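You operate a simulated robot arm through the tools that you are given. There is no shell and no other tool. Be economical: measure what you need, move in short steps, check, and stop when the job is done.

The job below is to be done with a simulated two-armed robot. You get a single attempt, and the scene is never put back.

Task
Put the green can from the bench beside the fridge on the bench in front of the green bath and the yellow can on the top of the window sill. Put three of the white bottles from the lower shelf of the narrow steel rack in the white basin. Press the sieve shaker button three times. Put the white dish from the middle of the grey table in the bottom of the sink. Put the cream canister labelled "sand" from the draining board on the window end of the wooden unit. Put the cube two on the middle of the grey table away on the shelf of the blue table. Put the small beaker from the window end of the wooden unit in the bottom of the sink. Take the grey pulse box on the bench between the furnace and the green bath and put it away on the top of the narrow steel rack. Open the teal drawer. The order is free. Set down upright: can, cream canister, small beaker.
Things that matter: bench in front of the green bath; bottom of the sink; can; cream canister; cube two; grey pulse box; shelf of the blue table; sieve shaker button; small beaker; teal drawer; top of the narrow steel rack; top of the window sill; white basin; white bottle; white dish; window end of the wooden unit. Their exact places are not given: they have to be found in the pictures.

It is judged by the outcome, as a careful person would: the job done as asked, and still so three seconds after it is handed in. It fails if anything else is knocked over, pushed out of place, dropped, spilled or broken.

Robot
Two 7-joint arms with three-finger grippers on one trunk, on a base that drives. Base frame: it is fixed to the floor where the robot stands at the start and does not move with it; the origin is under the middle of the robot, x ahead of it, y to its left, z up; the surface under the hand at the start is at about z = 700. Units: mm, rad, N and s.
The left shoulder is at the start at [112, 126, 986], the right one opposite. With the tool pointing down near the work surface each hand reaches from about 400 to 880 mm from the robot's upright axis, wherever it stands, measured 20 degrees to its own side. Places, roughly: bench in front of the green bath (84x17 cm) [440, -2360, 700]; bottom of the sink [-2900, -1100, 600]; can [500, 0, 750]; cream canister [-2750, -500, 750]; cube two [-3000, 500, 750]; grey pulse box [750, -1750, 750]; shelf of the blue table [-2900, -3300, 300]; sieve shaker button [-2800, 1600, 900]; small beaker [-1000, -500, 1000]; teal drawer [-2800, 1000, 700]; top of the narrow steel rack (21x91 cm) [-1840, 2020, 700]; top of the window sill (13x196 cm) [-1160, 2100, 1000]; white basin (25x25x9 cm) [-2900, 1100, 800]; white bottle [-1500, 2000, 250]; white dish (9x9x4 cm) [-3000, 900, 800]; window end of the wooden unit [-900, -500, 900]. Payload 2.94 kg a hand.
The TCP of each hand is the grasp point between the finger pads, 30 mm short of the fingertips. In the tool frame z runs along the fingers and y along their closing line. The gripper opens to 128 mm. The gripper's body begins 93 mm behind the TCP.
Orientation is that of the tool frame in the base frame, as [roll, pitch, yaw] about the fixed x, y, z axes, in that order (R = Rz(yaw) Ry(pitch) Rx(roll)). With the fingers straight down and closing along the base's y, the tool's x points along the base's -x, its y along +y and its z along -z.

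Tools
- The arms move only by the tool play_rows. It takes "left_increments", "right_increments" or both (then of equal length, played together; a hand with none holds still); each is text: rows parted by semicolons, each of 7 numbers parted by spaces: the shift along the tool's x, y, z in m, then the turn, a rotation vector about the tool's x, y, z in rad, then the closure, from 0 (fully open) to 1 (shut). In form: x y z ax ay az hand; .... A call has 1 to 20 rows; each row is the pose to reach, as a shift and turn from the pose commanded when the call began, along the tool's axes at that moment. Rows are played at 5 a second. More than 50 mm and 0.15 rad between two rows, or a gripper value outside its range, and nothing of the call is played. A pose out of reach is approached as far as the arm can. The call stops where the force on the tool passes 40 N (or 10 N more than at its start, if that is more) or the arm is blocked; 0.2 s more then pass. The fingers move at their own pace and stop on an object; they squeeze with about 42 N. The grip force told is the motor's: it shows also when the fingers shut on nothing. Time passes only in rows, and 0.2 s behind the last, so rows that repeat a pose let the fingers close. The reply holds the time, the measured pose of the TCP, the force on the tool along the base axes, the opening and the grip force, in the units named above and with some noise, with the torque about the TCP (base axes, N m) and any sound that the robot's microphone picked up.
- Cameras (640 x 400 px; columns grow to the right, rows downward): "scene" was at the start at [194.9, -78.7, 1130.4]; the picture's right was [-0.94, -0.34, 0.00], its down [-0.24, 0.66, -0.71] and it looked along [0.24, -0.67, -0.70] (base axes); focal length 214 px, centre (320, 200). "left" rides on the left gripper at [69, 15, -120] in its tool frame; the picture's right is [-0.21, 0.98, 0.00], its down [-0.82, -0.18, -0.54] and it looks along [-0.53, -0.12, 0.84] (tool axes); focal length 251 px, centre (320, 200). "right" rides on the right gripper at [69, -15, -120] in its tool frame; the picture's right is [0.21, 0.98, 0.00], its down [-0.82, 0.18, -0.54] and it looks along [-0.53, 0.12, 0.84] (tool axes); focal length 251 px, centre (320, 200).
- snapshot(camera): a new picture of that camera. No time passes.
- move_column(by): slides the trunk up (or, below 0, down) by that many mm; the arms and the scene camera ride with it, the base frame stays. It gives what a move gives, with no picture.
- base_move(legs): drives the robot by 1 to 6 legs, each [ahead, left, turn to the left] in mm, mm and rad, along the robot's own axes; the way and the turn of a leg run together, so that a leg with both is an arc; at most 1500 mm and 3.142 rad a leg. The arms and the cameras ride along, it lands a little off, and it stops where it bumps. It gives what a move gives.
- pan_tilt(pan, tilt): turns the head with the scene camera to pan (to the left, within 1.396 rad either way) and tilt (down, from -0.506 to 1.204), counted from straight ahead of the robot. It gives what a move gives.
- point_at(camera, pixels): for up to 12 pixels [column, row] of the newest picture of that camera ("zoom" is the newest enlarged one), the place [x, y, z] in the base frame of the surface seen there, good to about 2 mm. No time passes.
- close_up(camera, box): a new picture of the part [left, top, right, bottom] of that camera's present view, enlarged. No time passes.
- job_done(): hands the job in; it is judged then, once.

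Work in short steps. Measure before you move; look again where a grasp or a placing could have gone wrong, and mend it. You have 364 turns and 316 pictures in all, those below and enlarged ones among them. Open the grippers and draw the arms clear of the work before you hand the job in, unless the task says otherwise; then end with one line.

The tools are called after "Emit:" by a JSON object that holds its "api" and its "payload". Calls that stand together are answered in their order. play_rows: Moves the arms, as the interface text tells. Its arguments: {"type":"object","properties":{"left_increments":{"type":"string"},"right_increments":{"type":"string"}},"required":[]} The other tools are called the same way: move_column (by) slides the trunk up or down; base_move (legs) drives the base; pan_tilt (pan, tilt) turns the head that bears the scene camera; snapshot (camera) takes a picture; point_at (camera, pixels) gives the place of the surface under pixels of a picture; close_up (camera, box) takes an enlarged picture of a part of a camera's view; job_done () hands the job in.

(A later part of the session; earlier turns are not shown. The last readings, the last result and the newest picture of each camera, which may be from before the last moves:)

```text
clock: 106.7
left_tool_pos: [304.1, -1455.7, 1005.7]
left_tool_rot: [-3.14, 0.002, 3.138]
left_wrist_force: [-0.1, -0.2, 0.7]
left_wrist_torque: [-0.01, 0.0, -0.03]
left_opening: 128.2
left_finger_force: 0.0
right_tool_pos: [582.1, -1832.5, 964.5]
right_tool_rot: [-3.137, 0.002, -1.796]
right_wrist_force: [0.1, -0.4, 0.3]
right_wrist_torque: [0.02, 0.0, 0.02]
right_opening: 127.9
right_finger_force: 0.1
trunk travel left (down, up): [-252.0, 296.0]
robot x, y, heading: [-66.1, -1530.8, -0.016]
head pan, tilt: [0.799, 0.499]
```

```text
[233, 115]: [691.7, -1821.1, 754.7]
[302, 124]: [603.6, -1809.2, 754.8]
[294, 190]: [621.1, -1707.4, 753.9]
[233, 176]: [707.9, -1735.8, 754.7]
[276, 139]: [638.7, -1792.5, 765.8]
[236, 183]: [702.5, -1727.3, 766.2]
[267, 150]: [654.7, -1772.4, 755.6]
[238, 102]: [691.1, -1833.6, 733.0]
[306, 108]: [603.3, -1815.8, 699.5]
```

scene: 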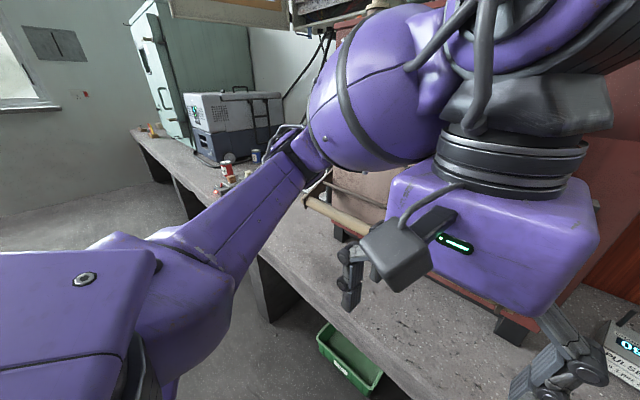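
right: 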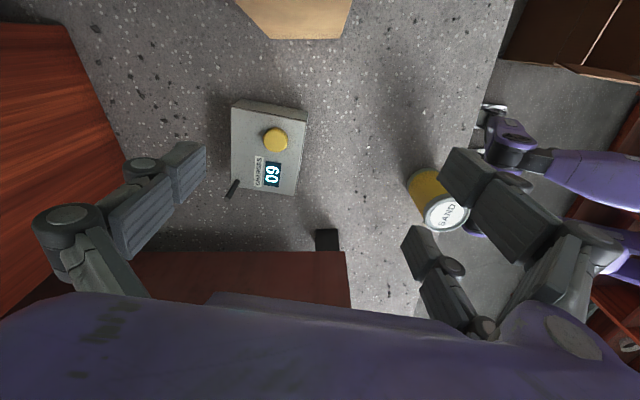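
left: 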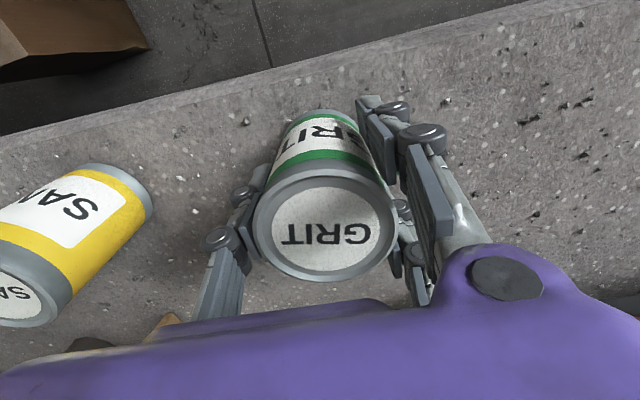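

Centre (657,-1769), hand angle fits. Move over it and down to a hover at z≈850.

Emit:
{"api": "play_rows", "payload": {"right_increments": "-0.026 -0.02 0 0 0 0 0;-0.052 -0.04 0 0 0 0 0;-0.0786 -0.059 0 0 0 0 0;-0.0786 -0.059 0.04 0 0 0 0;-0.0786 -0.059 0.08 0 0 0 0;-0.0786 -0.059 0.11 0 0 0 0;-0.0786 -0.059 0.11 0 0 0 0"}}

Emit:
{"api": "snapshot", "payload": {"camera": "right"}}

```text
clock: 108.3
left_tool_pos: [304.5, -1454.9, 1005.1]
left_tool_rot: [-3.139, 0.001, 3.138]
left_wrist_force: [1.2, 1.1, 0.0]
left_wrist_torque: [0.0, -0.02, -0.02]
left_opening: 127.7
left_finger_force: 0.1
right_tool_pos: [610.3, -1796.5, 841.1]
right_tool_rot: [-3.133, 0.001, -1.796]
right_wrist_force: [-1.2, 0.0, 0.1]
right_wrist_torque: [-0.01, -0.03, 0.01]
right_opening: 127.8
right_finger_force: 0.1
right hand out of reach, approached as far as the arm can: row 2, 3, 4, 5, 6, 7
trunk travel left (down, up): [-252.0, 296.0]
robot x, y, heading: [-65.8, -1527.1, -0.02]
head pan, tilt: [0.799, 0.499]
```

```text
261 pictures are left
```

right: 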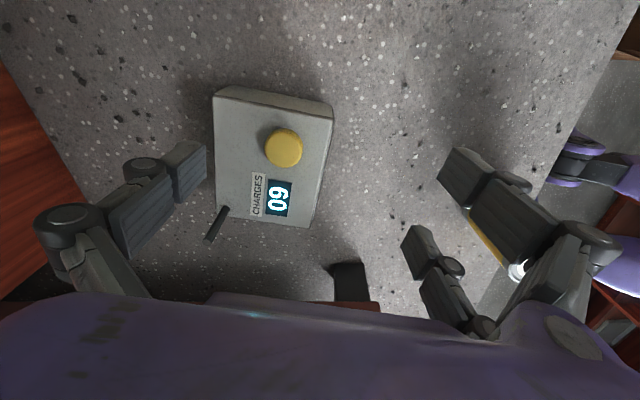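

Wrist-limited reach in this orientation. I turn the hand by 90° (closing along the box's width, natural orientation) at z≈900 while centring.

Emit:
{"api": "play_rows", "payload": {"right_increments": "0 0.02 -0.04 0 0 0 0;0 0.02 -0.06 0 0 0.14 0;0 0.02 -0.06 0 0 0.285 0;0 0.02 -0.06 0 0 0.43 0;0 0.02 -0.06 0 0 0.57 0;0 0.02 -0.06 0 0 0.715 0;0 0.02 -0.06 0 0 0.857 0;0 0.02 -0.06 0 0 1.0 0;0 0.02 -0.06 0 0 1.143 0;0 0.02 -0.06 0 0 1.286 0;0 0.02 -0.06 0 0 1.43 0;0 0.02 -0.06 0 0 1.571 0;-0.02 -0.01 -0.06 0 0 1.571 0;-0.037 -0.039 -0.06 0 0 1.571 0;-0.037 -0.039 -0.06 0 0 1.571 0"}}

Emit:
{"api": "snapshot", "payload": {"camera": "right"}}

```text
clock: 111.5
left_tool_pos: [303.2, -1455.0, 1003.9]
left_tool_rot: [-3.138, 0.002, 3.136]
left_wrist_force: [-0.1, -0.8, -0.6]
left_wrist_torque: [-0.02, 0.0, 0.02]
left_opening: 127.9
left_finger_force: 0.0
right_tool_pos: [614.0, -1781.9, 900.7]
right_tool_rot: [-3.139, 0.006, 2.917]
right_wrist_force: [-0.6, 0.4, 0.9]
right_wrist_torque: [-0.01, -0.01, -0.02]
right_opening: 128.1
right_finger_force: 0.1
right hand out of reach, approached as far as the arm can: row 13, 14, 15
trunk travel left (down, up): [-252.0, 296.0]
robot x, y, heading: [-68.9, -1532.5, -0.017]
head pan, tilt: [0.799, 0.499]
```

```text
260 pictures are left
```

right: 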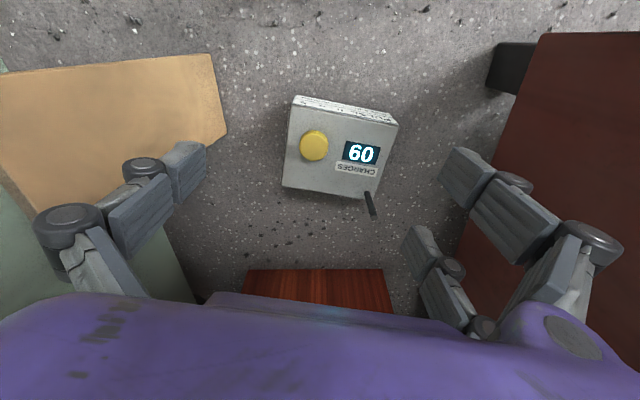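

Reach ends at x≈614 here. I tilt the fingers forward (-0.35 about tool y) to gain reach, first seeing where the hand lands.

Emit:
{"api": "play_rows", "payload": {"right_increments": "0 0 0 0 -0.12 0 0;0 0 0 0 -0.24 0 0;0 0 0 0 -0.35 0 0;0 0 0 0 -0.35 0 0"}}

Emit:
{"api": "snapshot", "payload": {"camera": "right"}}

```text
clock: 112.5
left_tool_pos: [303.1, -1454.4, 1005.5]
left_tool_rot: [-3.138, 0.003, 3.137]
left_wrist_force: [0.6, -0.2, -0.7]
left_wrist_torque: [0.01, -0.01, 0.01]
left_opening: 128.2
left_finger_force: 0.1
right_tool_pos: [610.7, -1781.5, 900.9]
right_tool_rot: [-3.141, 0.355, 2.915]
right_wrist_force: [0.0, 0.4, -0.2]
right_wrist_torque: [0.02, 0.0, 0.02]
right_opening: 128.0
right_finger_force: 0.2
trunk travel left (down, up): [-252.0, 296.0]
robot x, y, heading: [-64.8, -1529.3, -0.014]
head pan, tilt: [0.799, 0.499]
```

```text
259 pictures are left
```

right: 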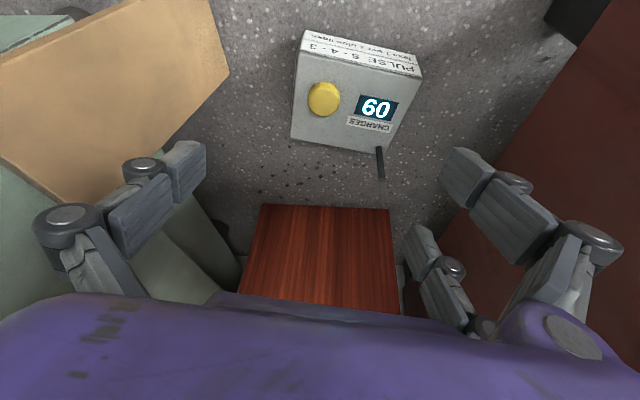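

Now move over the box centre and down to tips just above its top.

Emit:
{"api": "play_rows", "payload": {"right_increments": "-0.02 0.011 0.007 0 0 0 0;-0.0395 0.0224 0.0144 0 0 0 0;-0.0258 0.0224 0.052 0 0 0 0;-0.0121 0.0224 0.0895 0 0 0 0;-0.0052 0.0224 0.108 0 0 0 0;-0.0052 0.0224 0.108 0 0 0 0"}}

Emit:
{"api": "snapshot", "payload": {"camera": "right"}}

```text
clock: 113.9
left_tool_pos: [303.1, -1454.6, 1005.6]
left_tool_rot: [-3.137, 0.001, 3.137]
left_wrist_force: [-0.3, 0.2, -0.5]
left_wrist_torque: [0.0, -0.02, -0.01]
left_opening: 128.1
left_finger_force: 0.1
right_tool_pos: [656.6, -1768.2, 800.5]
right_tool_rot: [-3.141, 0.355, 2.917]
right_wrist_force: [0.1, -0.2, -0.2]
right_wrist_torque: [0.0, 0.02, -0.02]
right_opening: 128.1
right_finger_force: 0.0
trunk travel left (down, up): [-252.0, 296.0]
robot x, y, heading: [-67.4, -1523.8, -0.012]
head pan, tilt: [0.799, 0.499]
```

```text
258 pictures are left
```

right: 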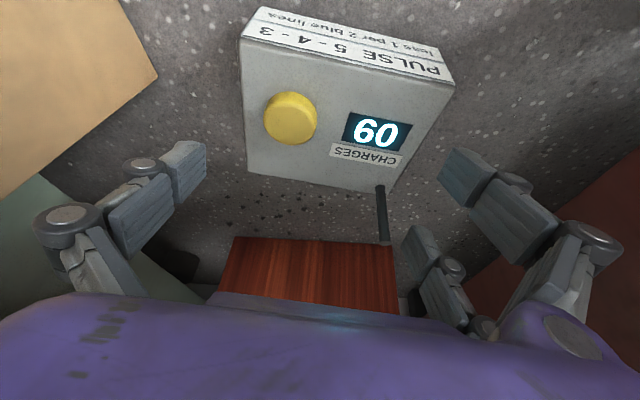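

Check centring with points on the box top.

Emit:
{"api": "point_at", "payload": {"camera": "right", "pixels": [[244, 45], [451, 88], [250, 170], [392, 190], [375, 185], [248, 120], [428, 125]]}}

```text
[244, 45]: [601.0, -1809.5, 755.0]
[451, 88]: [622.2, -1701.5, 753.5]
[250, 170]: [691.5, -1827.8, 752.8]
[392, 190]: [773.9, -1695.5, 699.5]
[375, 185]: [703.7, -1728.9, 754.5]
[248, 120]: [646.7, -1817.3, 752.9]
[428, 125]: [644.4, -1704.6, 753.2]
```

Hand is ~4 mm off in width and 0.025 rad in angle; correct, descend and close.

Emit:
{"api": "play_rows", "payload": {"right_increments": "0 0.0045 0 0 0 -0.025 0;0.0069 0.0045 0.0188 0 0 -0.025 0;0.0137 0.0045 0.0375 0 0 -0.025 0;0.0195 0.0045 0.0535 0 0 -0.025 0;0.0195 0.0045 0.0535 0 0 -0.025 0;0.0195 0.0045 0.0535 0 0 -0.025 1;0.0195 0.0045 0.0535 0 0 -0.025 1;0.0195 0.0045 0.0535 0 0 -0.025 1"}}

Emit:
{"api": "snapshot", "payload": {"camera": "right"}}

```text
clock: 114.8
left_tool_pos: [303.7, -1453.5, 1004.2]
left_tool_rot: [-3.138, 0.001, 3.141]
left_wrist_force: [-0.3, -0.1, -0.1]
left_wrist_torque: [0.03, 0.02, 0.02]
left_opening: 128.0
left_finger_force: 0.1
right_tool_pos: [664.3, -1765.6, 769.2]
right_tool_rot: [3.122, 0.378, 2.936]
right_wrist_force: [-1.8, 4.7, 7.9]
right_wrist_torque: [0.59, 0.18, -0.03]
right_opening: 128.9
right_finger_force: 0.1
right hand out of reach, approached as far as the arm can: row 2, 3, 4
trunk travel left (down, up): [-252.0, 296.0]
robot x, y, heading: [-65.4, -1529.4, -0.017]
head pan, tilt: [0.799, 0.499]
stopped in row 4 (right hand): the force on the tool passed its limit at 53 N (the readings are from after the stop); the commanded pose is now the measured one
```

```text
257 pictures are left
```

right: 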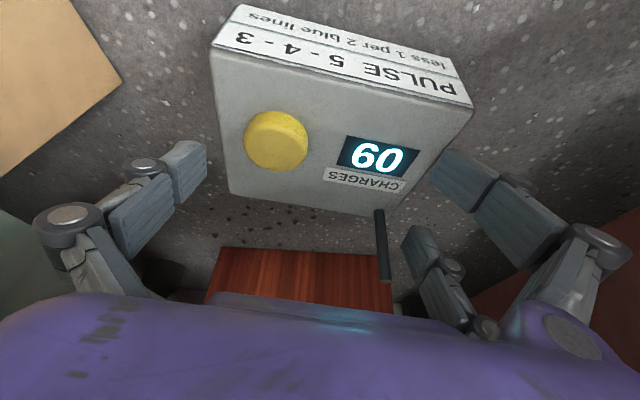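

Contact at the reach limit; lift back off and free the left arm so the base can go forward.

Emit:
{"api": "play_rows", "payload": {"right_increments": "-0.01 0 -0.03 0 0 0 0;-0.02 0 -0.06 0 0 0 0;-0.02 0 -0.1 0 0 0 0;-0.02 0 -0.13 0 0 0 0"}}

Emit:
{"api": "play_rows", "payload": {"left_increments": "0.03 -0.03 -0.02 0 0 0 0;0.06 -0.06 -0.04 0 0 0 0;0.08 -0.1 -0.05 0 0 0 0;0.1 -0.14 -0.05 0 0 0 0"}}

Emit:
{"api": "snapshot", "payload": {"camera": "scene"}}

Emit:
{"api": "snapshot", "payload": {"camera": "right"}}

```text
clock: 115.8
left_tool_pos: [304.1, -1454.9, 1004.7]
left_tool_rot: [-3.14, 0.001, 3.137]
left_wrist_force: [-0.1, 0.5, 0.3]
left_wrist_torque: [-0.01, 0.02, -0.01]
left_opening: 127.7
left_finger_force: 0.2
right_tool_pos: [632.6, -1766.1, 899.0]
right_tool_rot: [3.127, 0.376, 2.936]
right_wrist_force: [0.0, -0.2, 0.5]
right_wrist_torque: [0.01, 0.0, -0.01]
right_opening: 128.0
right_finger_force: 0.2
trunk travel left (down, up): [-252.0, 296.0]
robot x, y, heading: [-66.8, -1527.6, -0.012]
head pan, tilt: [0.799, 0.499]
```

```text
clock: 116.6
left_tool_pos: [232.1, -1506.5, 1053.4]
left_tool_rot: [3.131, 0.014, -3.046]
left_wrist_force: [15.6, 9.3, -2.3]
left_wrist_torque: [-1.29, 1.84, -0.91]
left_opening: 128.0
left_finger_force: 0.1
right_tool_pos: [617.4, -1745.7, 912.9]
right_tool_rot: [3.13, 0.396, 2.958]
right_wrist_force: [0.3, 0.3, -0.2]
right_wrist_torque: [-0.03, 0.03, 0.01]
right_opening: 127.5
right_finger_force: 0.1
trunk travel left (down, up): [-252.0, 296.0]
robot x, y, heading: [-74.4, -1527.3, 0.011]
head pan, tilt: [0.799, 0.499]
stopped in row 3 (left hand): the force on the tool passed its limit at 137 N (the readings are from after the stop); the commanded pose is now the measured one
```

```text
256 pictures are left
```

scene: 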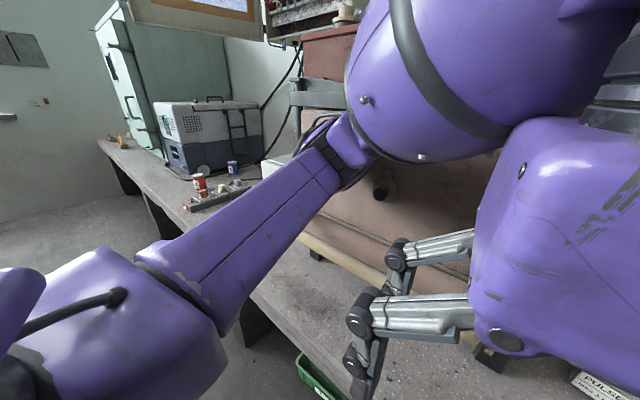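

```text
255 pictures are left
```

right: 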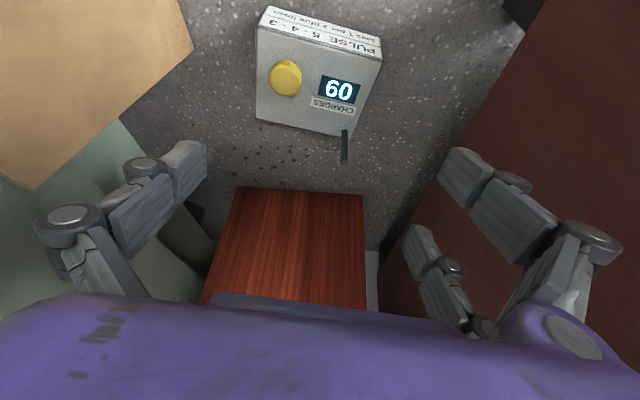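

The hands met; I move the left hand away to the left (and slightly back), watching its elbow.

Emit:
{"api": "play_rows", "payload": {"left_increments": "-0.02 0.04 0 0 0 -0.05 0;-0.02 0.085 0 0 0 -0.09 0;0 0.13 0 0 0 -0.09 0;0 0.175 0 0 0 -0.09 0;0 0.22 0 0 0 -0.09 0;0 0.265 0 0 0 -0.09 0;0 0.31 0 0 0 -0.09 0;0 0.355 0 0 0 -0.09 0;0 0.4 0 0 0 -0.09 0"}}

Emit:
{"api": "snapshot", "payload": {"camera": "scene"}}

```text
clock: 118.8
left_tool_pos: [221.0, -1148.9, 1171.4]
left_tool_rot: [-2.892, 0.785, -3.105]
left_wrist_force: [-0.1, -0.9, 0.0]
left_wrist_torque: [0.03, 0.02, -0.02]
left_opening: 127.8
left_finger_force: 0.1
left hand out of reach, approached as far as the arm can: row 6, 7
right_tool_pos: [633.2, -1755.0, 898.2]
right_tool_rot: [3.129, 0.375, 2.953]
right_wrist_force: [-0.2, 0.1, 0.2]
right_wrist_torque: [0.04, -0.02, 0.01]
right_opening: 127.8
right_finger_force: 0.1
trunk travel left (down, up): [-252.0, 296.0]
robot x, y, heading: [-73.8, -1527.3, 0.0]
head pan, tilt: [0.799, 0.499]
stopped in row 9 (left hand): the arm was blocked; the commanded pose is now the measured one
```

```text
254 pictures are left
```

scene: 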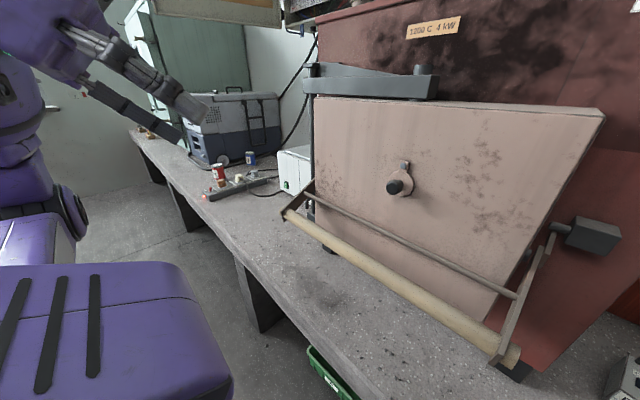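

The left arm is now out of the furnace's way. Measure left fingers and the furnace's front parts.

Emit:
{"api": "point_at", "payload": {"camera": "scene", "pixels": [[180, 105], [180, 135], [370, 85], [430, 75], [395, 190], [400, 280], [500, 345], [90, 210], [330, 70], [560, 125]]}}

```text
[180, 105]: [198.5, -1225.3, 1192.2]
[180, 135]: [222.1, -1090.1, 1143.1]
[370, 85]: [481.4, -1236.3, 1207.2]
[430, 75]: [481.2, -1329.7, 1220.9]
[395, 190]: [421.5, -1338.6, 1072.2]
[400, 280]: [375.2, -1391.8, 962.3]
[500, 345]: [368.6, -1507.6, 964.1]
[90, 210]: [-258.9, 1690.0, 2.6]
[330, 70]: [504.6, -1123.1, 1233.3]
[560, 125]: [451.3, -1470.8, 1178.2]
```

Untilt and retract the right hand while driving: first hand, then base 90 mm forward.

Emit:
{"api": "play_rows", "payload": {"right_increments": "0.03 0 -0.02 0 0.1 0 0;0.06 0 -0.03 0 0.2 0 0;0.08 0 -0.03 0 0.3 0 0;0.08 0 -0.03 0 0.375 0 0;0.08 0 -0.03 0 0.375 0 0"}}

Emit:
{"api": "base_move", "payload": {"legs": [[90, 0, 0]]}}

Emit:
{"api": "snapshot", "payload": {"camera": "right"}}

Emit:
{"api": "snapshot", "payload": {"camera": "scene"}}

```text
clock: 120.0
left_tool_pos: [220.9, -1147.7, 1172.1]
left_tool_rot: [-2.895, 0.786, -3.103]
left_wrist_force: [0.5, -0.8, 0.8]
left_wrist_torque: [0.0, -0.01, 0.01]
left_opening: 127.9
left_finger_force: 0.0
right_tool_pos: [550.0, -1736.8, 896.0]
right_tool_rot: [3.129, 0.001, 2.957]
right_wrist_force: [-0.4, -0.2, -0.9]
right_wrist_torque: [0.02, -0.02, 0.02]
right_opening: 127.8
right_finger_force: 0.0
trunk travel left (down, up): [-252.0, 296.0]
robot x, y, heading: [-69.3, -1528.5, 0.005]
head pan, tilt: [0.799, 0.499]
```

```text
clock: 121.1
left_tool_pos: [310.9, -1146.4, 1172.5]
left_tool_rot: [-2.893, 0.785, -3.103]
left_wrist_force: [0.5, -1.0, -0.2]
left_wrist_torque: [-0.01, 0.01, 0.02]
left_opening: 128.0
left_finger_force: 0.0
right_tool_pos: [641.2, -1735.8, 894.1]
right_tool_rot: [3.132, -0.001, 2.956]
right_wrist_force: [-1.0, -0.8, 0.3]
right_wrist_torque: [-0.02, 0.03, -0.02]
right_opening: 127.8
right_finger_force: 0.0
trunk travel left (down, up): [-252.0, 296.0]
robot x, y, heading: [17.3, -1524.9, 0.0]
head pan, tilt: [0.799, 0.499]
```

```text
253 pictures are left
```

right: 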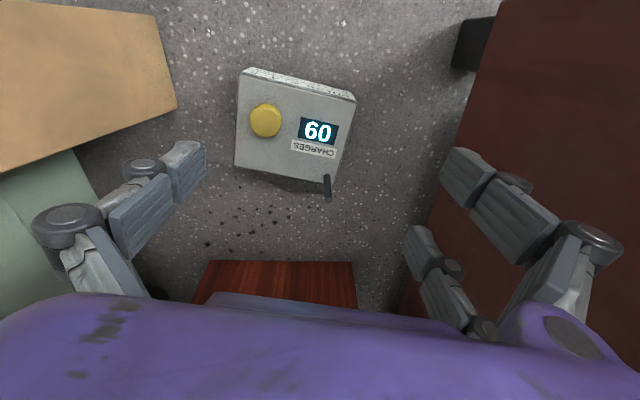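

```text
252 pictures are left
```

scene: 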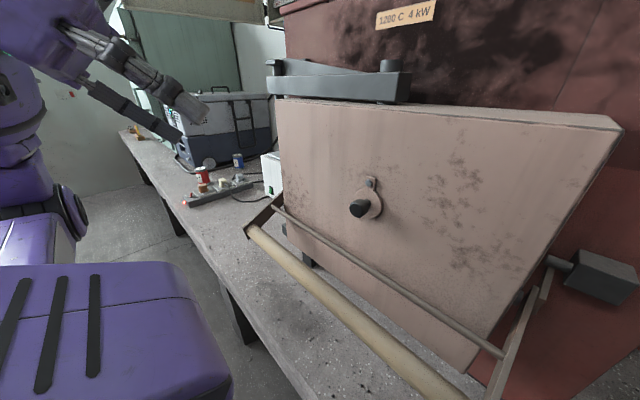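

Re-measure the box top corners from this pose.

Emit:
{"api": "point_at", "payload": {"camera": "right", "pixels": [[242, 80], [351, 104], [237, 163], [320, 178], [239, 120], [343, 140], [295, 93]]}}

```text
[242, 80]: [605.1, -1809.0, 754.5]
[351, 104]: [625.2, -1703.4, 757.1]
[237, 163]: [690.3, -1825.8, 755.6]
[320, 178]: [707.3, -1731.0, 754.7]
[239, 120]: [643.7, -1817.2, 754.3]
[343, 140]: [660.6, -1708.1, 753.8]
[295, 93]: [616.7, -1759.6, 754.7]
```

Centre (659,-1763.5), yaw 2.949. Align, descend and close in one go (stops on contact).

Emit:
{"api": "play_rows", "payload": {"right_increments": "-0.0226 -0.0239 0 0.009 0 0.007 0;-0.0226 -0.0239 0.04 0.009 0 0.007 0;-0.0226 -0.0239 0.08 0.009 0 0.007 0;-0.0226 -0.0239 0.1 0.009 0 0.007 0;-0.0226 -0.0239 0.125 0.009 0 0.007 0;-0.0226 -0.0239 0.15 0.009 0 0.007 0;-0.0226 -0.0239 0.152 0.009 0 0.007 0;-0.0226 -0.0239 0.152 0.009 0 0.007 1;-0.0226 -0.0239 0.152 0.009 0 0.007 1;-0.0226 -0.0239 0.152 0.009 0 0.007 1"}}

Emit:
{"api": "snapshot", "payload": {"camera": "right"}}

```text
clock: 123.3
left_tool_pos: [309.2, -1148.7, 1172.4]
left_tool_rot: [-2.895, 0.788, -3.106]
left_wrist_force: [-0.1, 0.0, 1.0]
left_wrist_torque: [-0.01, 0.01, -0.02]
left_opening: 128.0
left_finger_force: 0.0
right_tool_pos: [657.7, -1763.4, 744.2]
right_tool_rot: [3.137, 0.002, 2.948]
right_wrist_force: [0.4, -6.7, 5.7]
right_wrist_torque: [-1.14, -0.04, -0.13]
right_opening: 119.7
right_finger_force: 42.0
trunk travel left (down, up): [-252.0, 296.0]
robot x, y, heading: [16.8, -1526.9, 0.004]
head pan, tilt: [0.799, 0.499]
```

```text
251 pictures are left
```

right: 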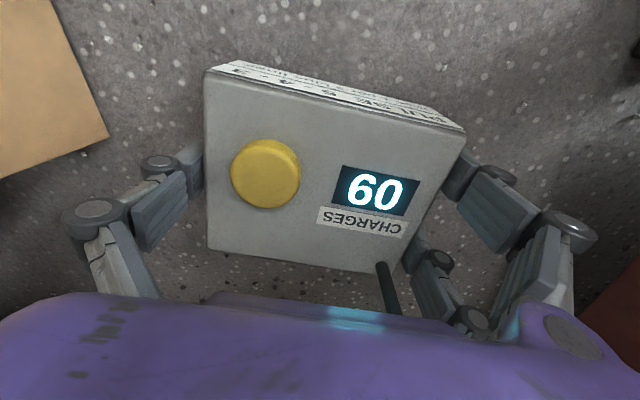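

Gripped at 119.7 mm. Lift gently and check.

Emit:
{"api": "play_rows", "payload": {"right_increments": "0 0 -0.02 0 0 0 1;0 0 -0.04 0 0 0 1;0 0 -0.08 0 0 0 1;0 0 -0.12 0 0 0 1;0 0 -0.12 0 0 0 1"}}

Emit:
{"api": "snapshot", "payload": {"camera": "right"}}

```text
clock: 124.5
left_tool_pos: [312.3, -1148.9, 1171.7]
left_tool_rot: [-2.894, 0.785, -3.105]
left_wrist_force: [0.2, 0.1, 0.1]
left_wrist_torque: [-0.02, 0.02, 0.04]
left_opening: 128.2
left_finger_force: 0.0
right_tool_pos: [659.0, -1762.9, 862.6]
right_tool_rot: [3.138, -0.002, 2.949]
right_wrist_force: [0.3, -0.4, -8.6]
right_wrist_torque: [-0.01, 0.03, 0.01]
right_opening: 119.6
right_finger_force: 42.1
trunk travel left (down, up): [-252.0, 296.0]
robot x, y, heading: [17.5, -1528.4, -0.001]
head pan, tilt: [0.799, 0.499]
```

```text
250 pictures are left
```

right: 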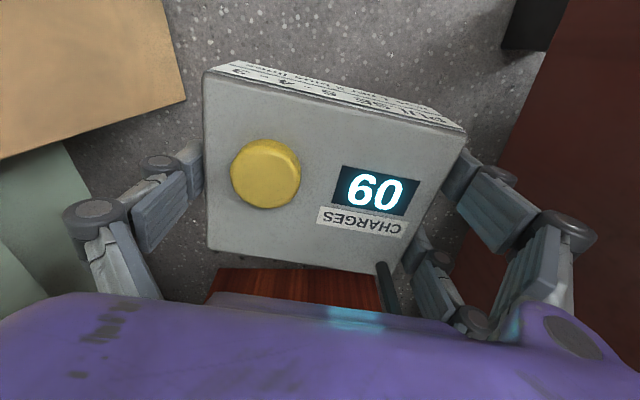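

Box held (≈0.9 kg). Raise, retract, and back the base off by 190 mm.

Emit:
{"api": "play_rows", "payload": {"right_increments": "0 0 -0.045 0 0 0 1;0 0 -0.09 0 0 0 1;0 0 -0.13 0 0 0 1;0.04 -0.008 -0.14 0 0 0 1;0.08 -0.016 -0.14 0 0 0 1;0.12 -0.024 -0.14 0 0 0 1;0.16 -0.031 -0.14 0 0 0 1;0.196 -0.038 -0.14 0 0 0 1;0.196 -0.038 -0.14 0 0 0 1"}}

Emit:
{"api": "base_move", "payload": {"legs": [[-230, 0, 0]]}}

Emit:
{"api": "play_rows", "payload": {"right_increments": "0 -0.045 0 0 0 0 1;0 -0.09 0 0 0 0 1;0 -0.135 0 0 0 0 1;0 -0.18 0 0 0 0 1;0 -0.22 0 0 0 0 1;0 -0.22 0 0 0 0 1"}}

Emit:
{"api": "snapshot", "payload": {"camera": "scene"}}

```text
clock: 126.5
left_tool_pos: [310.5, -1146.9, 1172.1]
left_tool_rot: [-2.892, 0.785, -3.104]
left_wrist_force: [0.6, 0.1, -0.1]
left_wrist_torque: [-0.03, 0.01, 0.01]
left_opening: 128.3
left_finger_force: 0.0
right_tool_pos: [457.3, -1763.4, 999.7]
right_tool_rot: [3.137, 0.001, 2.951]
right_wrist_force: [0.2, -1.1, -8.8]
right_wrist_torque: [0.0, 0.05, 0.05]
right_opening: 119.5
right_finger_force: 41.9
trunk travel left (down, up): [-252.0, 296.0]
robot x, y, heading: [15.7, -1526.7, 0.004]
head pan, tilt: [0.799, 0.499]
```

```text
clock: 128.2
left_tool_pos: [84.0, -1147.0, 1171.1]
left_tool_rot: [-2.894, 0.787, -3.102]
left_wrist_force: [0.2, 0.0, 0.2]
left_wrist_torque: [0.0, -0.01, 0.01]
left_opening: 127.9
left_finger_force: 0.2
right_tool_pos: [231.3, -1763.0, 1001.3]
right_tool_rot: [3.139, 0.002, 2.951]
right_wrist_force: [-0.2, -0.1, -8.6]
right_wrist_torque: [0.0, -0.01, 0.0]
right_opening: 119.7
right_finger_force: 42.3
trunk travel left (down, up): [-252.0, 296.0]
robot x, y, heading: [-204.3, -1528.1, 0.002]
head pan, tilt: [0.799, 0.499]
```

```text
clock: 129.6
left_tool_pos: [85.5, -1147.5, 1171.2]
left_tool_rot: [-2.893, 0.786, -3.103]
left_wrist_force: [-0.7, 0.8, -0.8]
left_wrist_torque: [-0.02, -0.01, 0.0]
left_opening: 128.0
left_finger_force: 0.1
right_tool_pos: [187.8, -1979.9, 1001.3]
right_tool_rot: [3.138, 0.0, 2.952]
right_wrist_force: [1.0, 1.2, -8.7]
right_wrist_torque: [-0.01, 0.04, 0.0]
right_opening: 119.6
right_finger_force: 42.2
trunk travel left (down, up): [-252.0, 296.0]
robot x, y, heading: [-210.3, -1526.9, 0.006]
head pan, tilt: [0.799, 0.499]
```

```text
249 pictures are left
```

scene: 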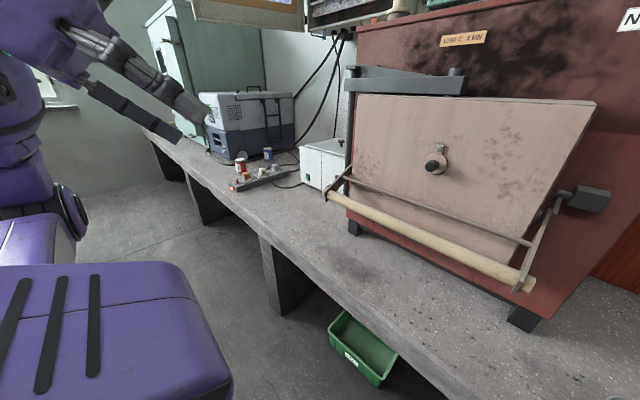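

Restore the left hand's orientation to pointing down.

Emit:
{"api": "play_rows", "payload": {"left_increments": "0 0 0 -0.04 0.13 -0.016 0;0 0 0 -0.08 0.26 -0.032 0;0 0 0 -0.12 0.39 -0.048 0;0 0 0 -0.16 0.52 -0.064 0;0 0 0 -0.2 0.65 -0.08 0;0 0 0 -0.245 0.775 -0.098 0;0 0 0 -0.245 0.775 -0.098 0"}}

Emit:
{"api": "snapshot", "payload": {"camera": "scene"}}

```text
clock: 131.2
left_tool_pos: [68.9, -1162.1, 1126.5]
left_tool_rot: [3.137, 0.011, -3.097]
left_wrist_force: [0.2, -0.5, -0.7]
left_wrist_torque: [-0.01, -0.02, 0.01]
left_opening: 128.0
left_finger_force: 0.0
left hand out of reach, approached as far as the arm can: row 5, 6, 7
right_tool_pos: [188.1, -1978.8, 1001.3]
right_tool_rot: [3.139, 0.0, 2.951]
right_wrist_force: [0.1, -0.1, -8.3]
right_wrist_torque: [-0.02, 0.02, 0.0]
right_opening: 119.5
right_finger_force: 42.1
trunk travel left (down, up): [-252.0, 296.0]
robot x, y, heading: [-209.7, -1527.8, 0.005]
head pan, tilt: [0.799, 0.499]
```

```text
248 pictures are left
```

scene: 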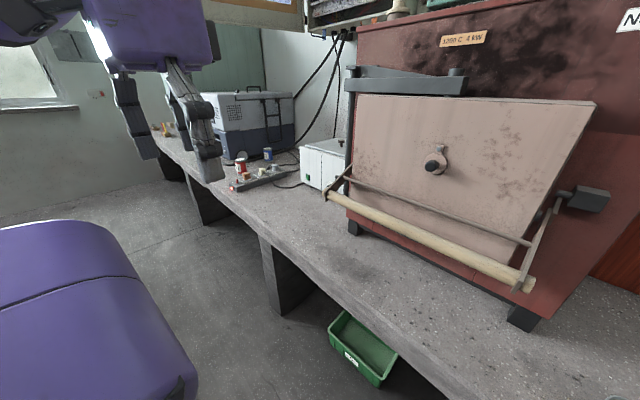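

Raise trunk 120 mm and bring the left hand round to above the yellow can at (404,-1692).

Emit:
{"api": "move_column", "payload": {"by": 120}}

Emit:
{"api": "play_rows", "payload": {"left_increments": "-0.018 -0.033 0.027 0 0.011 0.044 0;-0.037 -0.066 0.053 0 0.011 0.044 0;-0.056 -0.099 0.08 0 0.011 0.044 0;-0.075 -0.131 0.107 0 0.011 0.044 0;-0.093 -0.164 0.133 0 0.011 0.044 0;-0.112 -0.197 0.16 0 0.011 0.044 0;-0.131 -0.23 0.187 0 0.011 0.044 0;-0.149 -0.263 0.213 0 0.011 0.044 0;-0.168 -0.296 0.24 0 0.011 0.044 0;-0.166 -0.34 0.24 0 0.011 0.044 0;-0.164 -0.388 0.24 0 0.011 0.044 0;-0.162 -0.436 0.24 0 0.011 0.044 0;-0.16 -0.484 0.24 0 0.011 0.044 0;-0.157 -0.53 0.24 0 0.011 0.044 0"}}

Emit:
{"api": "pan_tilt", "payload": {"pan": 0.1, "tilt": 0.7}}

Emit:
{"api": "snapshot", "payload": {"camera": "scene"}}

```text
clock: 132.7
left_tool_pos: [42.8, -1163.5, 1253.7]
left_tool_rot: [3.141, 0.107, -3.097]
left_wrist_force: [0.9, -0.3, -0.5]
left_wrist_torque: [0.03, -0.02, -0.02]
left_opening: 128.0
left_finger_force: 0.0
right_tool_pos: [189.4, -1980.2, 1120.3]
right_tool_rot: [3.14, 0.0, 2.951]
right_wrist_force: [0.7, -0.2, -8.8]
right_wrist_torque: [0.04, 0.02, 0.0]
right_opening: 119.5
right_finger_force: 41.8
trunk travel left (down, up): [-372.0, 176.0]
robot x, y, heading: [-207.4, -1528.4, 0.004]
head pan, tilt: [0.799, 0.499]
```

```text
clock: 135.7
left_tool_pos: [247.9, -1459.7, 1034.7]
left_tool_rot: [3.135, 0.094, 3.141]
left_wrist_force: [0.4, -0.6, 0.4]
left_wrist_torque: [-0.01, -0.03, 0.0]
left_opening: 128.3
left_finger_force: 0.0
left hand out of reach, approached as far as the arm can: row 10, 11, 12, 13, 14
right_tool_pos: [189.6, -1979.1, 1118.3]
right_tool_rot: [3.137, 0.001, 2.952]
right_wrist_force: [0.2, -0.1, -9.1]
right_wrist_torque: [0.04, 0.02, -0.01]
right_opening: 119.4
right_finger_force: 41.7
trunk travel left (down, up): [-372.0, 176.0]
robot x, y, heading: [-206.2, -1528.0, 0.004]
head pan, tilt: [0.799, 0.499]
```

```text
clock: 136.8
left_tool_pos: [249.1, -1458.8, 1033.2]
left_tool_rot: [3.136, 0.095, -3.141]
left_wrist_force: [0.0, -1.1, 0.1]
left_wrist_torque: [0.01, -0.03, 0.0]
left_opening: 128.0
left_finger_force: 0.1
right_tool_pos: [190.9, -1979.7, 1119.5]
right_tool_rot: [3.139, 0.001, 2.951]
right_wrist_force: [0.3, 0.2, -9.4]
right_wrist_torque: [0.01, 0.0, 0.01]
right_opening: 119.6
right_finger_force: 41.7
trunk travel left (down, up): [-372.0, 176.0]
robot x, y, heading: [-207.2, -1526.6, 0.003]
head pan, tilt: [0.099, 0.7]
```

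```text
247 pictures are left
```

scene: 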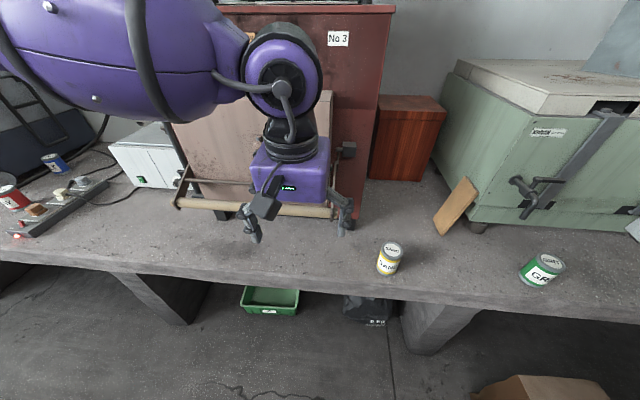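

Stuck at y≈-1460 laterally; I try the diagonal directly to above the can, levelling the pitch.

Emit:
{"api": "play_rows", "payload": {"left_increments": "-0.026 -0.039 0 0 0.03 0 0;-0.052 -0.078 0 0 0.06 0 0;-0.078 -0.117 0 0 0.095 0 0;-0.104 -0.155 0 0 0.095 0 0;-0.13 -0.194 0 0 0.095 0 0;-0.156 -0.233 0 0 0.095 0 0;-0.156 -0.233 0 0 0.095 0 0"}}

Emit:
{"api": "snapshot", "payload": {"camera": "scene"}}

```text
clock: 138.4
left_tool_pos: [323.2, -1417.2, 1022.0]
left_tool_rot: [3.138, 0.002, -3.141]
left_wrist_force: [0.1, 0.3, 0.4]
left_wrist_torque: [-0.03, 0.02, 0.0]
left_opening: 128.1
left_finger_force: 0.0
left hand out of reach, approached as far as the arm can: row 1, 2, 3, 4, 5, 6, 7
right_tool_pos: [189.7, -1979.2, 1119.9]
right_tool_rot: [3.138, -0.001, 2.951]
right_wrist_force: [0.2, 0.5, -8.9]
right_wrist_torque: [0.0, 0.03, 0.02]
right_opening: 119.4
right_finger_force: 42.1
trunk travel left (down, up): [-372.0, 176.0]
robot x, y, heading: [-210.3, -1526.9, 0.002]
head pan, tilt: [0.099, 0.7]
```

```text
246 pictures are left
```

scene: 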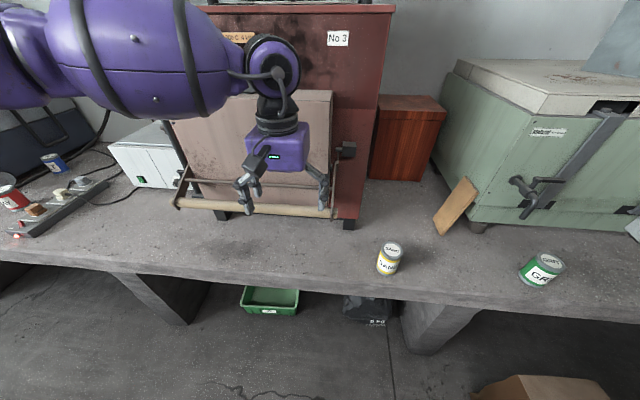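

The left arm is in a different elbow posture. Pull it back, lower the trunk to the previous height and try the lateral move again.

Emit:
{"api": "play_rows", "payload": {"left_increments": "0.04 0 0 0 0 0 0;0.08 0 0 0 0 0 0;0.11 0 0 0 0 0 0"}}

Emit:
{"api": "move_column", "payload": {"by": -120}}

Emit:
{"api": "play_rows", "payload": {"left_increments": "0 -0.045 0 0 0 0 0;0 -0.09 0 0 0 0 0;0 -0.135 0 0 0 0 0;0 -0.18 0 0 0 0 0;0 -0.22 0 0 0 0 0"}}

Emit:
{"api": "snapshot", "payload": {"camera": "scene"}}

```text
clock: 139.2
left_tool_pos: [207.9, -1415.6, 1025.3]
left_tool_rot: [3.136, 0.001, -3.139]
left_wrist_force: [-0.6, -0.3, -0.4]
left_wrist_torque: [-0.01, 0.0, -0.01]
left_opening: 128.2
left_finger_force: 0.0
right_tool_pos: [188.8, -1979.7, 1119.6]
right_tool_rot: [3.137, -0.001, 2.952]
right_wrist_force: [0.2, -0.1, -9.0]
right_wrist_torque: [0.0, 0.0, -0.01]
right_opening: 119.6
right_finger_force: 42.1
trunk travel left (down, up): [-372.0, 176.0]
robot x, y, heading: [-208.0, -1526.9, 0.007]
head pan, tilt: [0.099, 0.7]
```

```text
clock: 140.7
left_tool_pos: [208.5, -1416.3, 907.1]
left_tool_rot: [3.137, 0.002, -3.139]
left_wrist_force: [-0.4, -0.6, 0.3]
left_wrist_torque: [0.0, -0.03, 0.01]
left_opening: 127.8
left_finger_force: 0.1
right_tool_pos: [189.2, -1978.7, 998.9]
right_tool_rot: [3.137, 0.0, 2.95]
right_wrist_force: [-0.2, 0.6, -9.4]
right_wrist_torque: [0.02, 0.0, -0.02]
right_opening: 119.4
right_finger_force: 41.9
trunk travel left (down, up): [-252.0, 296.0]
robot x, y, heading: [-205.6, -1527.9, 0.004]
head pan, tilt: [0.099, 0.7]
```

```text
clock: 141.9
left_tool_pos: [206.7, -1473.2, 905.9]
left_tool_rot: [3.135, 0.001, -3.14]
left_wrist_force: [0.3, -0.4, -0.8]
left_wrist_torque: [0.0, 0.02, 0.02]
left_opening: 127.7
left_finger_force: 0.1
left hand out of reach, approached as far as the arm can: row 2, 3, 4, 5
right_tool_pos: [188.7, -1979.0, 999.5]
right_tool_rot: [3.136, 0.0, 2.95]
right_wrist_force: [0.4, -0.5, -8.9]
right_wrist_torque: [-0.01, 0.02, -0.01]
right_opening: 119.2
right_finger_force: 42.4
trunk travel left (down, up): [-252.0, 296.0]
robot x, y, heading: [-206.1, -1527.8, -0.002]
head pan, tilt: [0.099, 0.7]
```

```text
245 pictures are left
```

scene: 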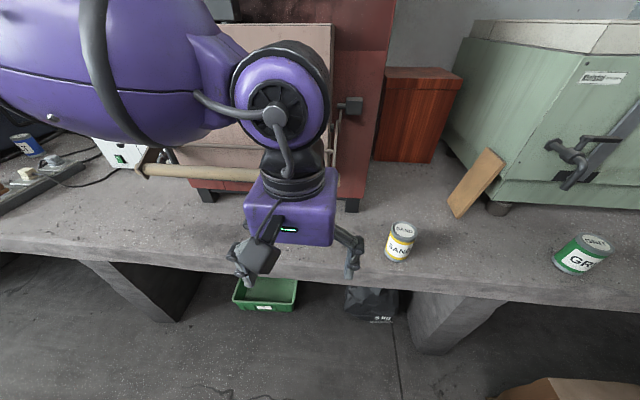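

Left posture cannot reach the yellow can from here; I'll deliver the pulse box first and fetch the yellow can later with the right hand. Drive back along the aisle and look toward the window side.

Emit:
{"api": "base_move", "payload": {"legs": [[0, 1400, 0]]}}

Emit:
{"api": "pan_tilt", "payload": {"pan": 1.39, "tilt": 0.5}}

Emit:
{"api": "snapshot", "payload": {"camera": "scene"}}

```text
clock: 154.5
left_tool_pos: [184.5, -38.6, 904.9]
left_tool_rot: [3.136, 0.002, -3.119]
left_wrist_force: [0.5, 0.5, -0.6]
left_wrist_torque: [-0.01, -0.02, 0.0]
left_opening: 128.0
left_finger_force: 0.1
right_tool_pos: [178.5, -544.3, 999.2]
right_tool_rot: [3.137, 0.0, 2.972]
right_wrist_force: [0.5, 0.4, -9.3]
right_wrist_torque: [0.0, -0.01, -0.01]
right_opening: 119.4
right_finger_force: 42.2
trunk travel left (down, up): [-252.0, 296.0]
robot x, y, heading: [-226.4, -98.7, 0.025]
head pan, tilt: [0.099, 0.7]
```

```text
clock: 156.0
left_tool_pos: [185.1, -37.6, 904.8]
left_tool_rot: [3.138, 0.001, -3.119]
left_wrist_force: [-0.8, -0.4, 0.5]
left_wrist_torque: [0.03, 0.01, -0.01]
left_opening: 128.1
left_finger_force: 0.0
right_tool_pos: [179.1, -544.0, 1000.2]
right_tool_rot: [3.139, 0.0, 2.973]
right_wrist_force: [-0.4, -0.6, -8.8]
right_wrist_torque: [0.03, 0.0, -0.04]
right_opening: 119.6
right_finger_force: 42.0
trunk travel left (down, up): [-252.0, 296.0]
robot x, y, heading: [-226.7, -102.4, 0.019]
head pan, tilt: [1.389, 0.499]
```

```text
244 pictures are left
```

scene: 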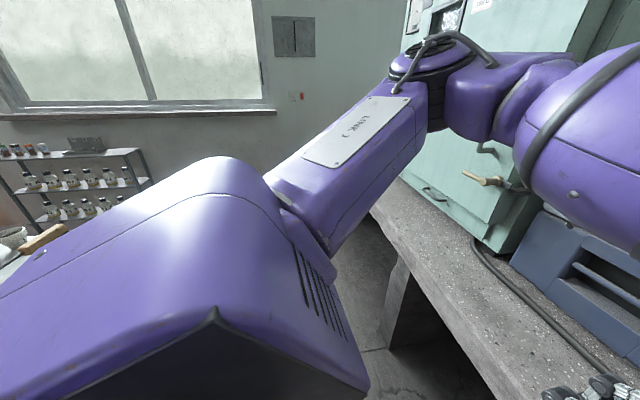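

Measure the rack, sill, and the near white surface at left.

Emit:
{"api": "point_at", "payload": {"camera": "scene", "pixels": [[100, 152], [10, 155], [145, 150], [60, 190], [150, 112], [270, 110], [40, 235], [8, 238], [10, 270], [150, 195], [90, 215], [115, 205]]}}

Emit:
{"api": "close_up", "payload": {"camera": "scene", "box": [0, 90, 200, 280]}}

```text
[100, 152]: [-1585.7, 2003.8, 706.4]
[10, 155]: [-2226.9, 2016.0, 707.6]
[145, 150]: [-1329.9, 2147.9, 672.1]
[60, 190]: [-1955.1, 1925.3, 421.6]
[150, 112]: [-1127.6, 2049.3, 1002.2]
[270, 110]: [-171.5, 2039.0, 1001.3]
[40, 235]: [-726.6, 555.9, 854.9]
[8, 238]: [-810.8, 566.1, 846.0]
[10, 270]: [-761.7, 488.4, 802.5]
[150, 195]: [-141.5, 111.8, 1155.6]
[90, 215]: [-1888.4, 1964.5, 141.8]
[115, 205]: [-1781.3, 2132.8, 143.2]
```

```text
2.11 times, centred on (100, 185) of scene
```

zoom: 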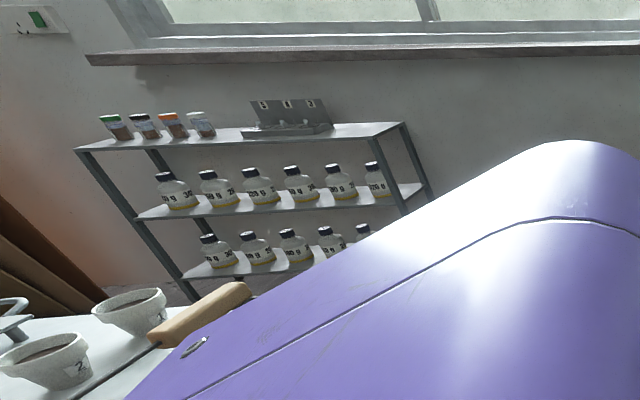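

The white table (mortars) is at x≲-700, y≈500; rack top at z≈706. Turn left to face the window.

Emit:
{"api": "base_move", "payload": {"legs": [[0, 0, 1.55]]}}

Emit:
{"api": "pan_tilt", "payload": {"pan": 0.6, "tilt": 0.45}}

Emit:
{"api": "snapshot", "payload": {"camera": "scene"}}

```text
clock: 160.1
left_tool_pos: [-269.4, 313.1, 906.5]
left_tool_rot: [3.135, 0.002, -1.601]
left_wrist_force: [0.0, -0.1, -0.2]
left_wrist_torque: [-0.01, -0.02, -0.01]
left_opening: 128.2
left_finger_force: 0.1
right_tool_pos: [236.1, 278.9, 999.0]
right_tool_rot: [3.137, 0.001, -1.792]
right_wrist_force: [-1.0, -0.4, -8.2]
right_wrist_torque: [-0.02, 0.03, -0.02]
right_opening: 119.5
right_finger_force: 42.0
trunk travel left (down, up): [-252.0, 296.0]
robot x, y, heading: [-227.0, -100.6, 1.541]
head pan, tilt: [1.389, 0.499]
```

```text
clock: 161.2
left_tool_pos: [-269.1, 313.9, 905.5]
left_tool_rot: [3.136, 0.002, -1.603]
left_wrist_force: [0.2, 0.4, 0.0]
left_wrist_torque: [0.02, 0.02, 0.05]
left_opening: 127.9
left_finger_force: 0.1
right_tool_pos: [235.5, 279.3, 998.7]
right_tool_rot: [3.138, 0.0, -1.791]
right_wrist_force: [0.0, -0.8, -8.9]
right_wrist_torque: [-0.01, 0.0, -0.01]
right_opening: 119.6
right_finger_force: 41.8
trunk travel left (down, up): [-252.0, 296.0]
robot x, y, heading: [-226.6, -102.0, 1.545]
head pan, tilt: [0.6, 0.45]
```

```text
242 pictures are left
```

scene: 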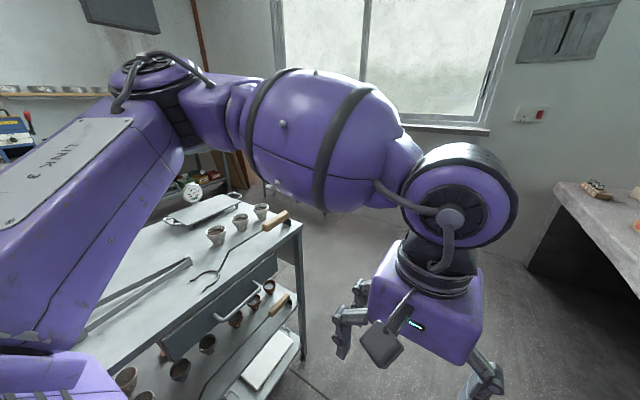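

Measure the white table's corners.

Emit:
{"api": "point_at", "payload": {"camera": "scene", "pixels": [[300, 225], [205, 198], [165, 335], [245, 200], [270, 190], [305, 350], [560, 190], [250, 190], [295, 260]]}}

Emit:
{"api": "base_move", "payload": {"legs": [[1300, 0, 0]]}}

Emit:
{"api": "pan_tilt", "payload": {"pan": 1.0, "tilt": 0.4}}

Emit:
{"api": "snapshot", "payload": {"camera": "scene"}}

```text
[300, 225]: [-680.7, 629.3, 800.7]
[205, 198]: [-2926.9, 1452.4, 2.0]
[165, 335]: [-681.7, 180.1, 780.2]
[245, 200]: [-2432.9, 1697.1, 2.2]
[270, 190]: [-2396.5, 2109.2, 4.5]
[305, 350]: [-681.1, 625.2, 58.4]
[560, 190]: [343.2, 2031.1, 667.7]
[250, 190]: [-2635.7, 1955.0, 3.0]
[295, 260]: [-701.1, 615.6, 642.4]
```

```text
clock: 167.8
left_tool_pos: [-220.3, 1632.0, 904.6]
left_tool_rot: [3.136, 0.002, -1.612]
left_wrist_force: [-0.5, -0.4, 0.1]
left_wrist_torque: [-0.02, 0.01, 0.01]
left_opening: 128.1
left_finger_force: 0.0
right_tool_pos: [284.5, 1592.6, 999.3]
right_tool_rot: [3.139, -0.001, -1.803]
right_wrist_force: [0.5, 0.2, -9.0]
right_wrist_torque: [-0.03, 0.0, 0.02]
right_opening: 119.4
right_finger_force: 42.1
trunk travel left (down, up): [-252.0, 296.0]
robot x, y, heading: [-187.5, 1213.8, 1.536]
head pan, tilt: [0.6, 0.45]
```

```text
clock: 168.7
left_tool_pos: [-221.4, 1631.6, 904.1]
left_tool_rot: [3.136, 0.001, -1.611]
left_wrist_force: [-0.3, 0.1, -0.3]
left_wrist_torque: [-0.05, 0.02, 0.0]
left_opening: 128.3
left_finger_force: 0.0
right_tool_pos: [283.2, 1593.2, 999.2]
right_tool_rot: [3.138, 0.0, -1.804]
right_wrist_force: [0.5, 0.4, -9.2]
right_wrist_torque: [0.02, 0.02, -0.01]
right_opening: 119.6
right_finger_force: 42.4
trunk travel left (down, up): [-252.0, 296.0]
robot x, y, heading: [-188.1, 1217.4, 1.533]
head pan, tilt: [1.0, 0.4]
```

```text
241 pictures are left
```

scene: 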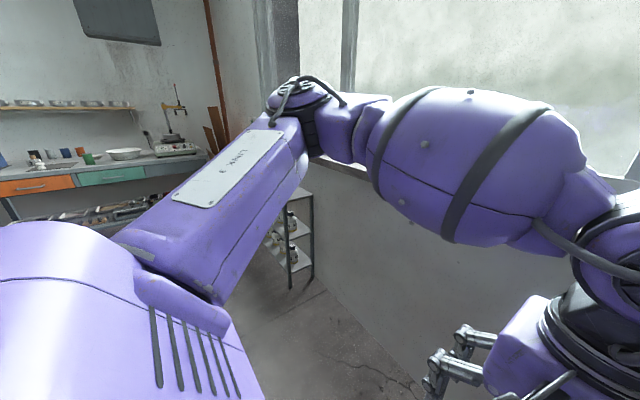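

Corridor along y≈1220 looks clear. Strafe left 1500 mm to stand before the rack.

Emit:
{"api": "base_move", "payload": {"legs": [[0, 0, 0.035], [0, 1450, 0]]}}

Emit:
{"api": "pan_tilt", "payload": {"pan": -0.1, "tilt": 0.5}}

Emit:
{"api": "snapshot", "payload": {"camera": "scene"}}

```text
clock: 181.9
left_tool_pos: [-1663.8, 1662.1, 905.6]
left_tool_rot: [3.135, 0.0, -1.611]
left_wrist_force: [-0.1, 0.1, 0.3]
left_wrist_torque: [0.0, 0.01, 0.02]
left_opening: 127.8
left_finger_force: 0.0
right_tool_pos: [-1159.2, 1623.8, 998.5]
right_tool_rot: [3.138, 0.0, -1.802]
right_wrist_force: [0.9, -0.6, -9.2]
right_wrist_torque: [-0.01, -0.02, -0.03]
right_opening: 119.5
right_finger_force: 41.6
trunk travel left (down, up): [-252.0, 296.0]
robot x, y, heading: [-1628.0, 1248.6, 1.534]
head pan, tilt: [1.0, 0.4]
```

```text
clock: 183.3
left_tool_pos: [-1664.2, 1660.9, 905.1]
left_tool_rot: [3.137, 0.002, -1.611]
left_wrist_force: [-0.2, -0.6, 1.1]
left_wrist_torque: [-0.02, 0.02, 0.04]
left_opening: 128.2
left_finger_force: 0.0
right_tool_pos: [-1159.5, 1623.8, 998.6]
right_tool_rot: [3.137, 0.0, -1.802]
right_wrist_force: [-0.3, -0.3, -8.8]
right_wrist_torque: [0.0, 0.02, 0.0]
right_opening: 119.5
right_finger_force: 42.4
trunk travel left (down, up): [-252.0, 296.0]
robot x, y, heading: [-1627.2, 1250.4, 1.533]
head pan, tilt: [-0.099, 0.499]
```

```text
240 pictures are left
```

scene: 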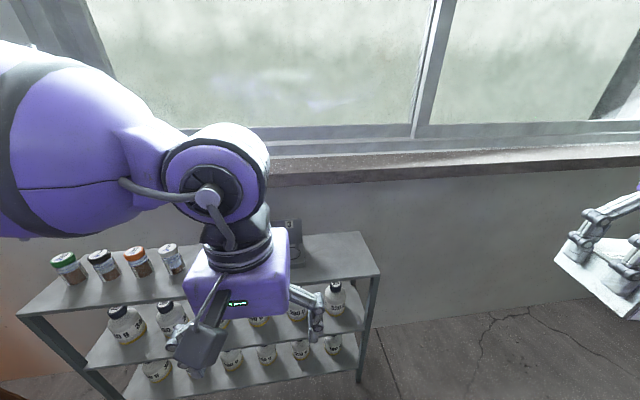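

Rack top: grey stand near (290,240), free area right of it. Measure rack edges, stand and sill.

Emit:
{"api": "point_at", "payload": {"camera": "scene", "pixels": [[376, 268], [358, 236], [320, 277], [300, 262], [303, 240], [345, 250], [400, 165], [400, 178], [285, 225], [400, 152], [325, 240]]}}

Emit:
{"api": "close_up", "payload": {"camera": "scene", "box": [260, 200, 400, 300]}}

```text
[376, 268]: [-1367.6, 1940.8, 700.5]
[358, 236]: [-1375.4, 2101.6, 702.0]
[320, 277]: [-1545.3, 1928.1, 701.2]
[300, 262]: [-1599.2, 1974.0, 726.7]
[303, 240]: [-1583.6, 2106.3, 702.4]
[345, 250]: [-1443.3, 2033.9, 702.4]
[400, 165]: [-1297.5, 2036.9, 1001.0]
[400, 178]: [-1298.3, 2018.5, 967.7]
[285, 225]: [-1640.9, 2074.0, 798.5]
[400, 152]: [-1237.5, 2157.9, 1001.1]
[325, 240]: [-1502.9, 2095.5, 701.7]
```

```text
4.00 times, centred on (330, 250) of scene
```

zoom: 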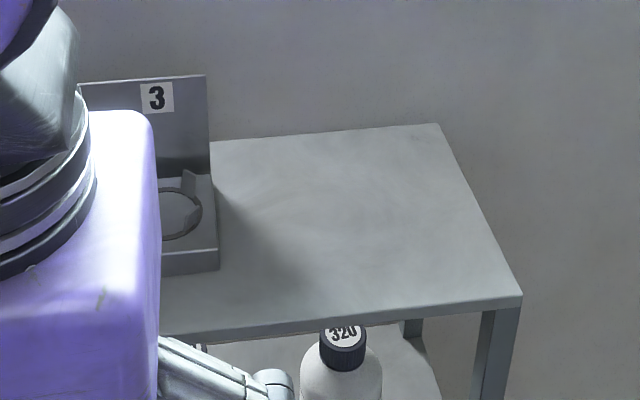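

Free spot x -1580…-1370, y 1928…2115 at z 702; the sill (y>2018, z 967–1001) overhangs. Drive 130 mm forward, then bring the box low under the sill with a slight hand tilt.

Emit:
{"api": "base_move", "payload": {"legs": [[130, 0, 0.03]]}}

```text
clock: 184.5
left_tool_pos: [-1673.2, 1791.4, 905.1]
left_tool_rot: [3.137, 0.001, -1.581]
left_wrist_force: [0.2, 0.5, 0.2]
left_wrist_torque: [-0.03, -0.02, -0.02]
left_opening: 127.9
left_finger_force: 0.1
right_tool_pos: [-1167.5, 1768.2, 998.9]
right_tool_rot: [3.138, -0.001, -1.774]
right_wrist_force: [1.0, 0.3, -8.8]
right_wrist_torque: [0.0, 0.0, 0.0]
right_opening: 119.5
right_finger_force: 41.6
trunk travel left (down, up): [-252.0, 296.0]
robot x, y, heading: [-1622.8, 1371.7, 1.563]
head pan, tilt: [-0.099, 0.499]
```

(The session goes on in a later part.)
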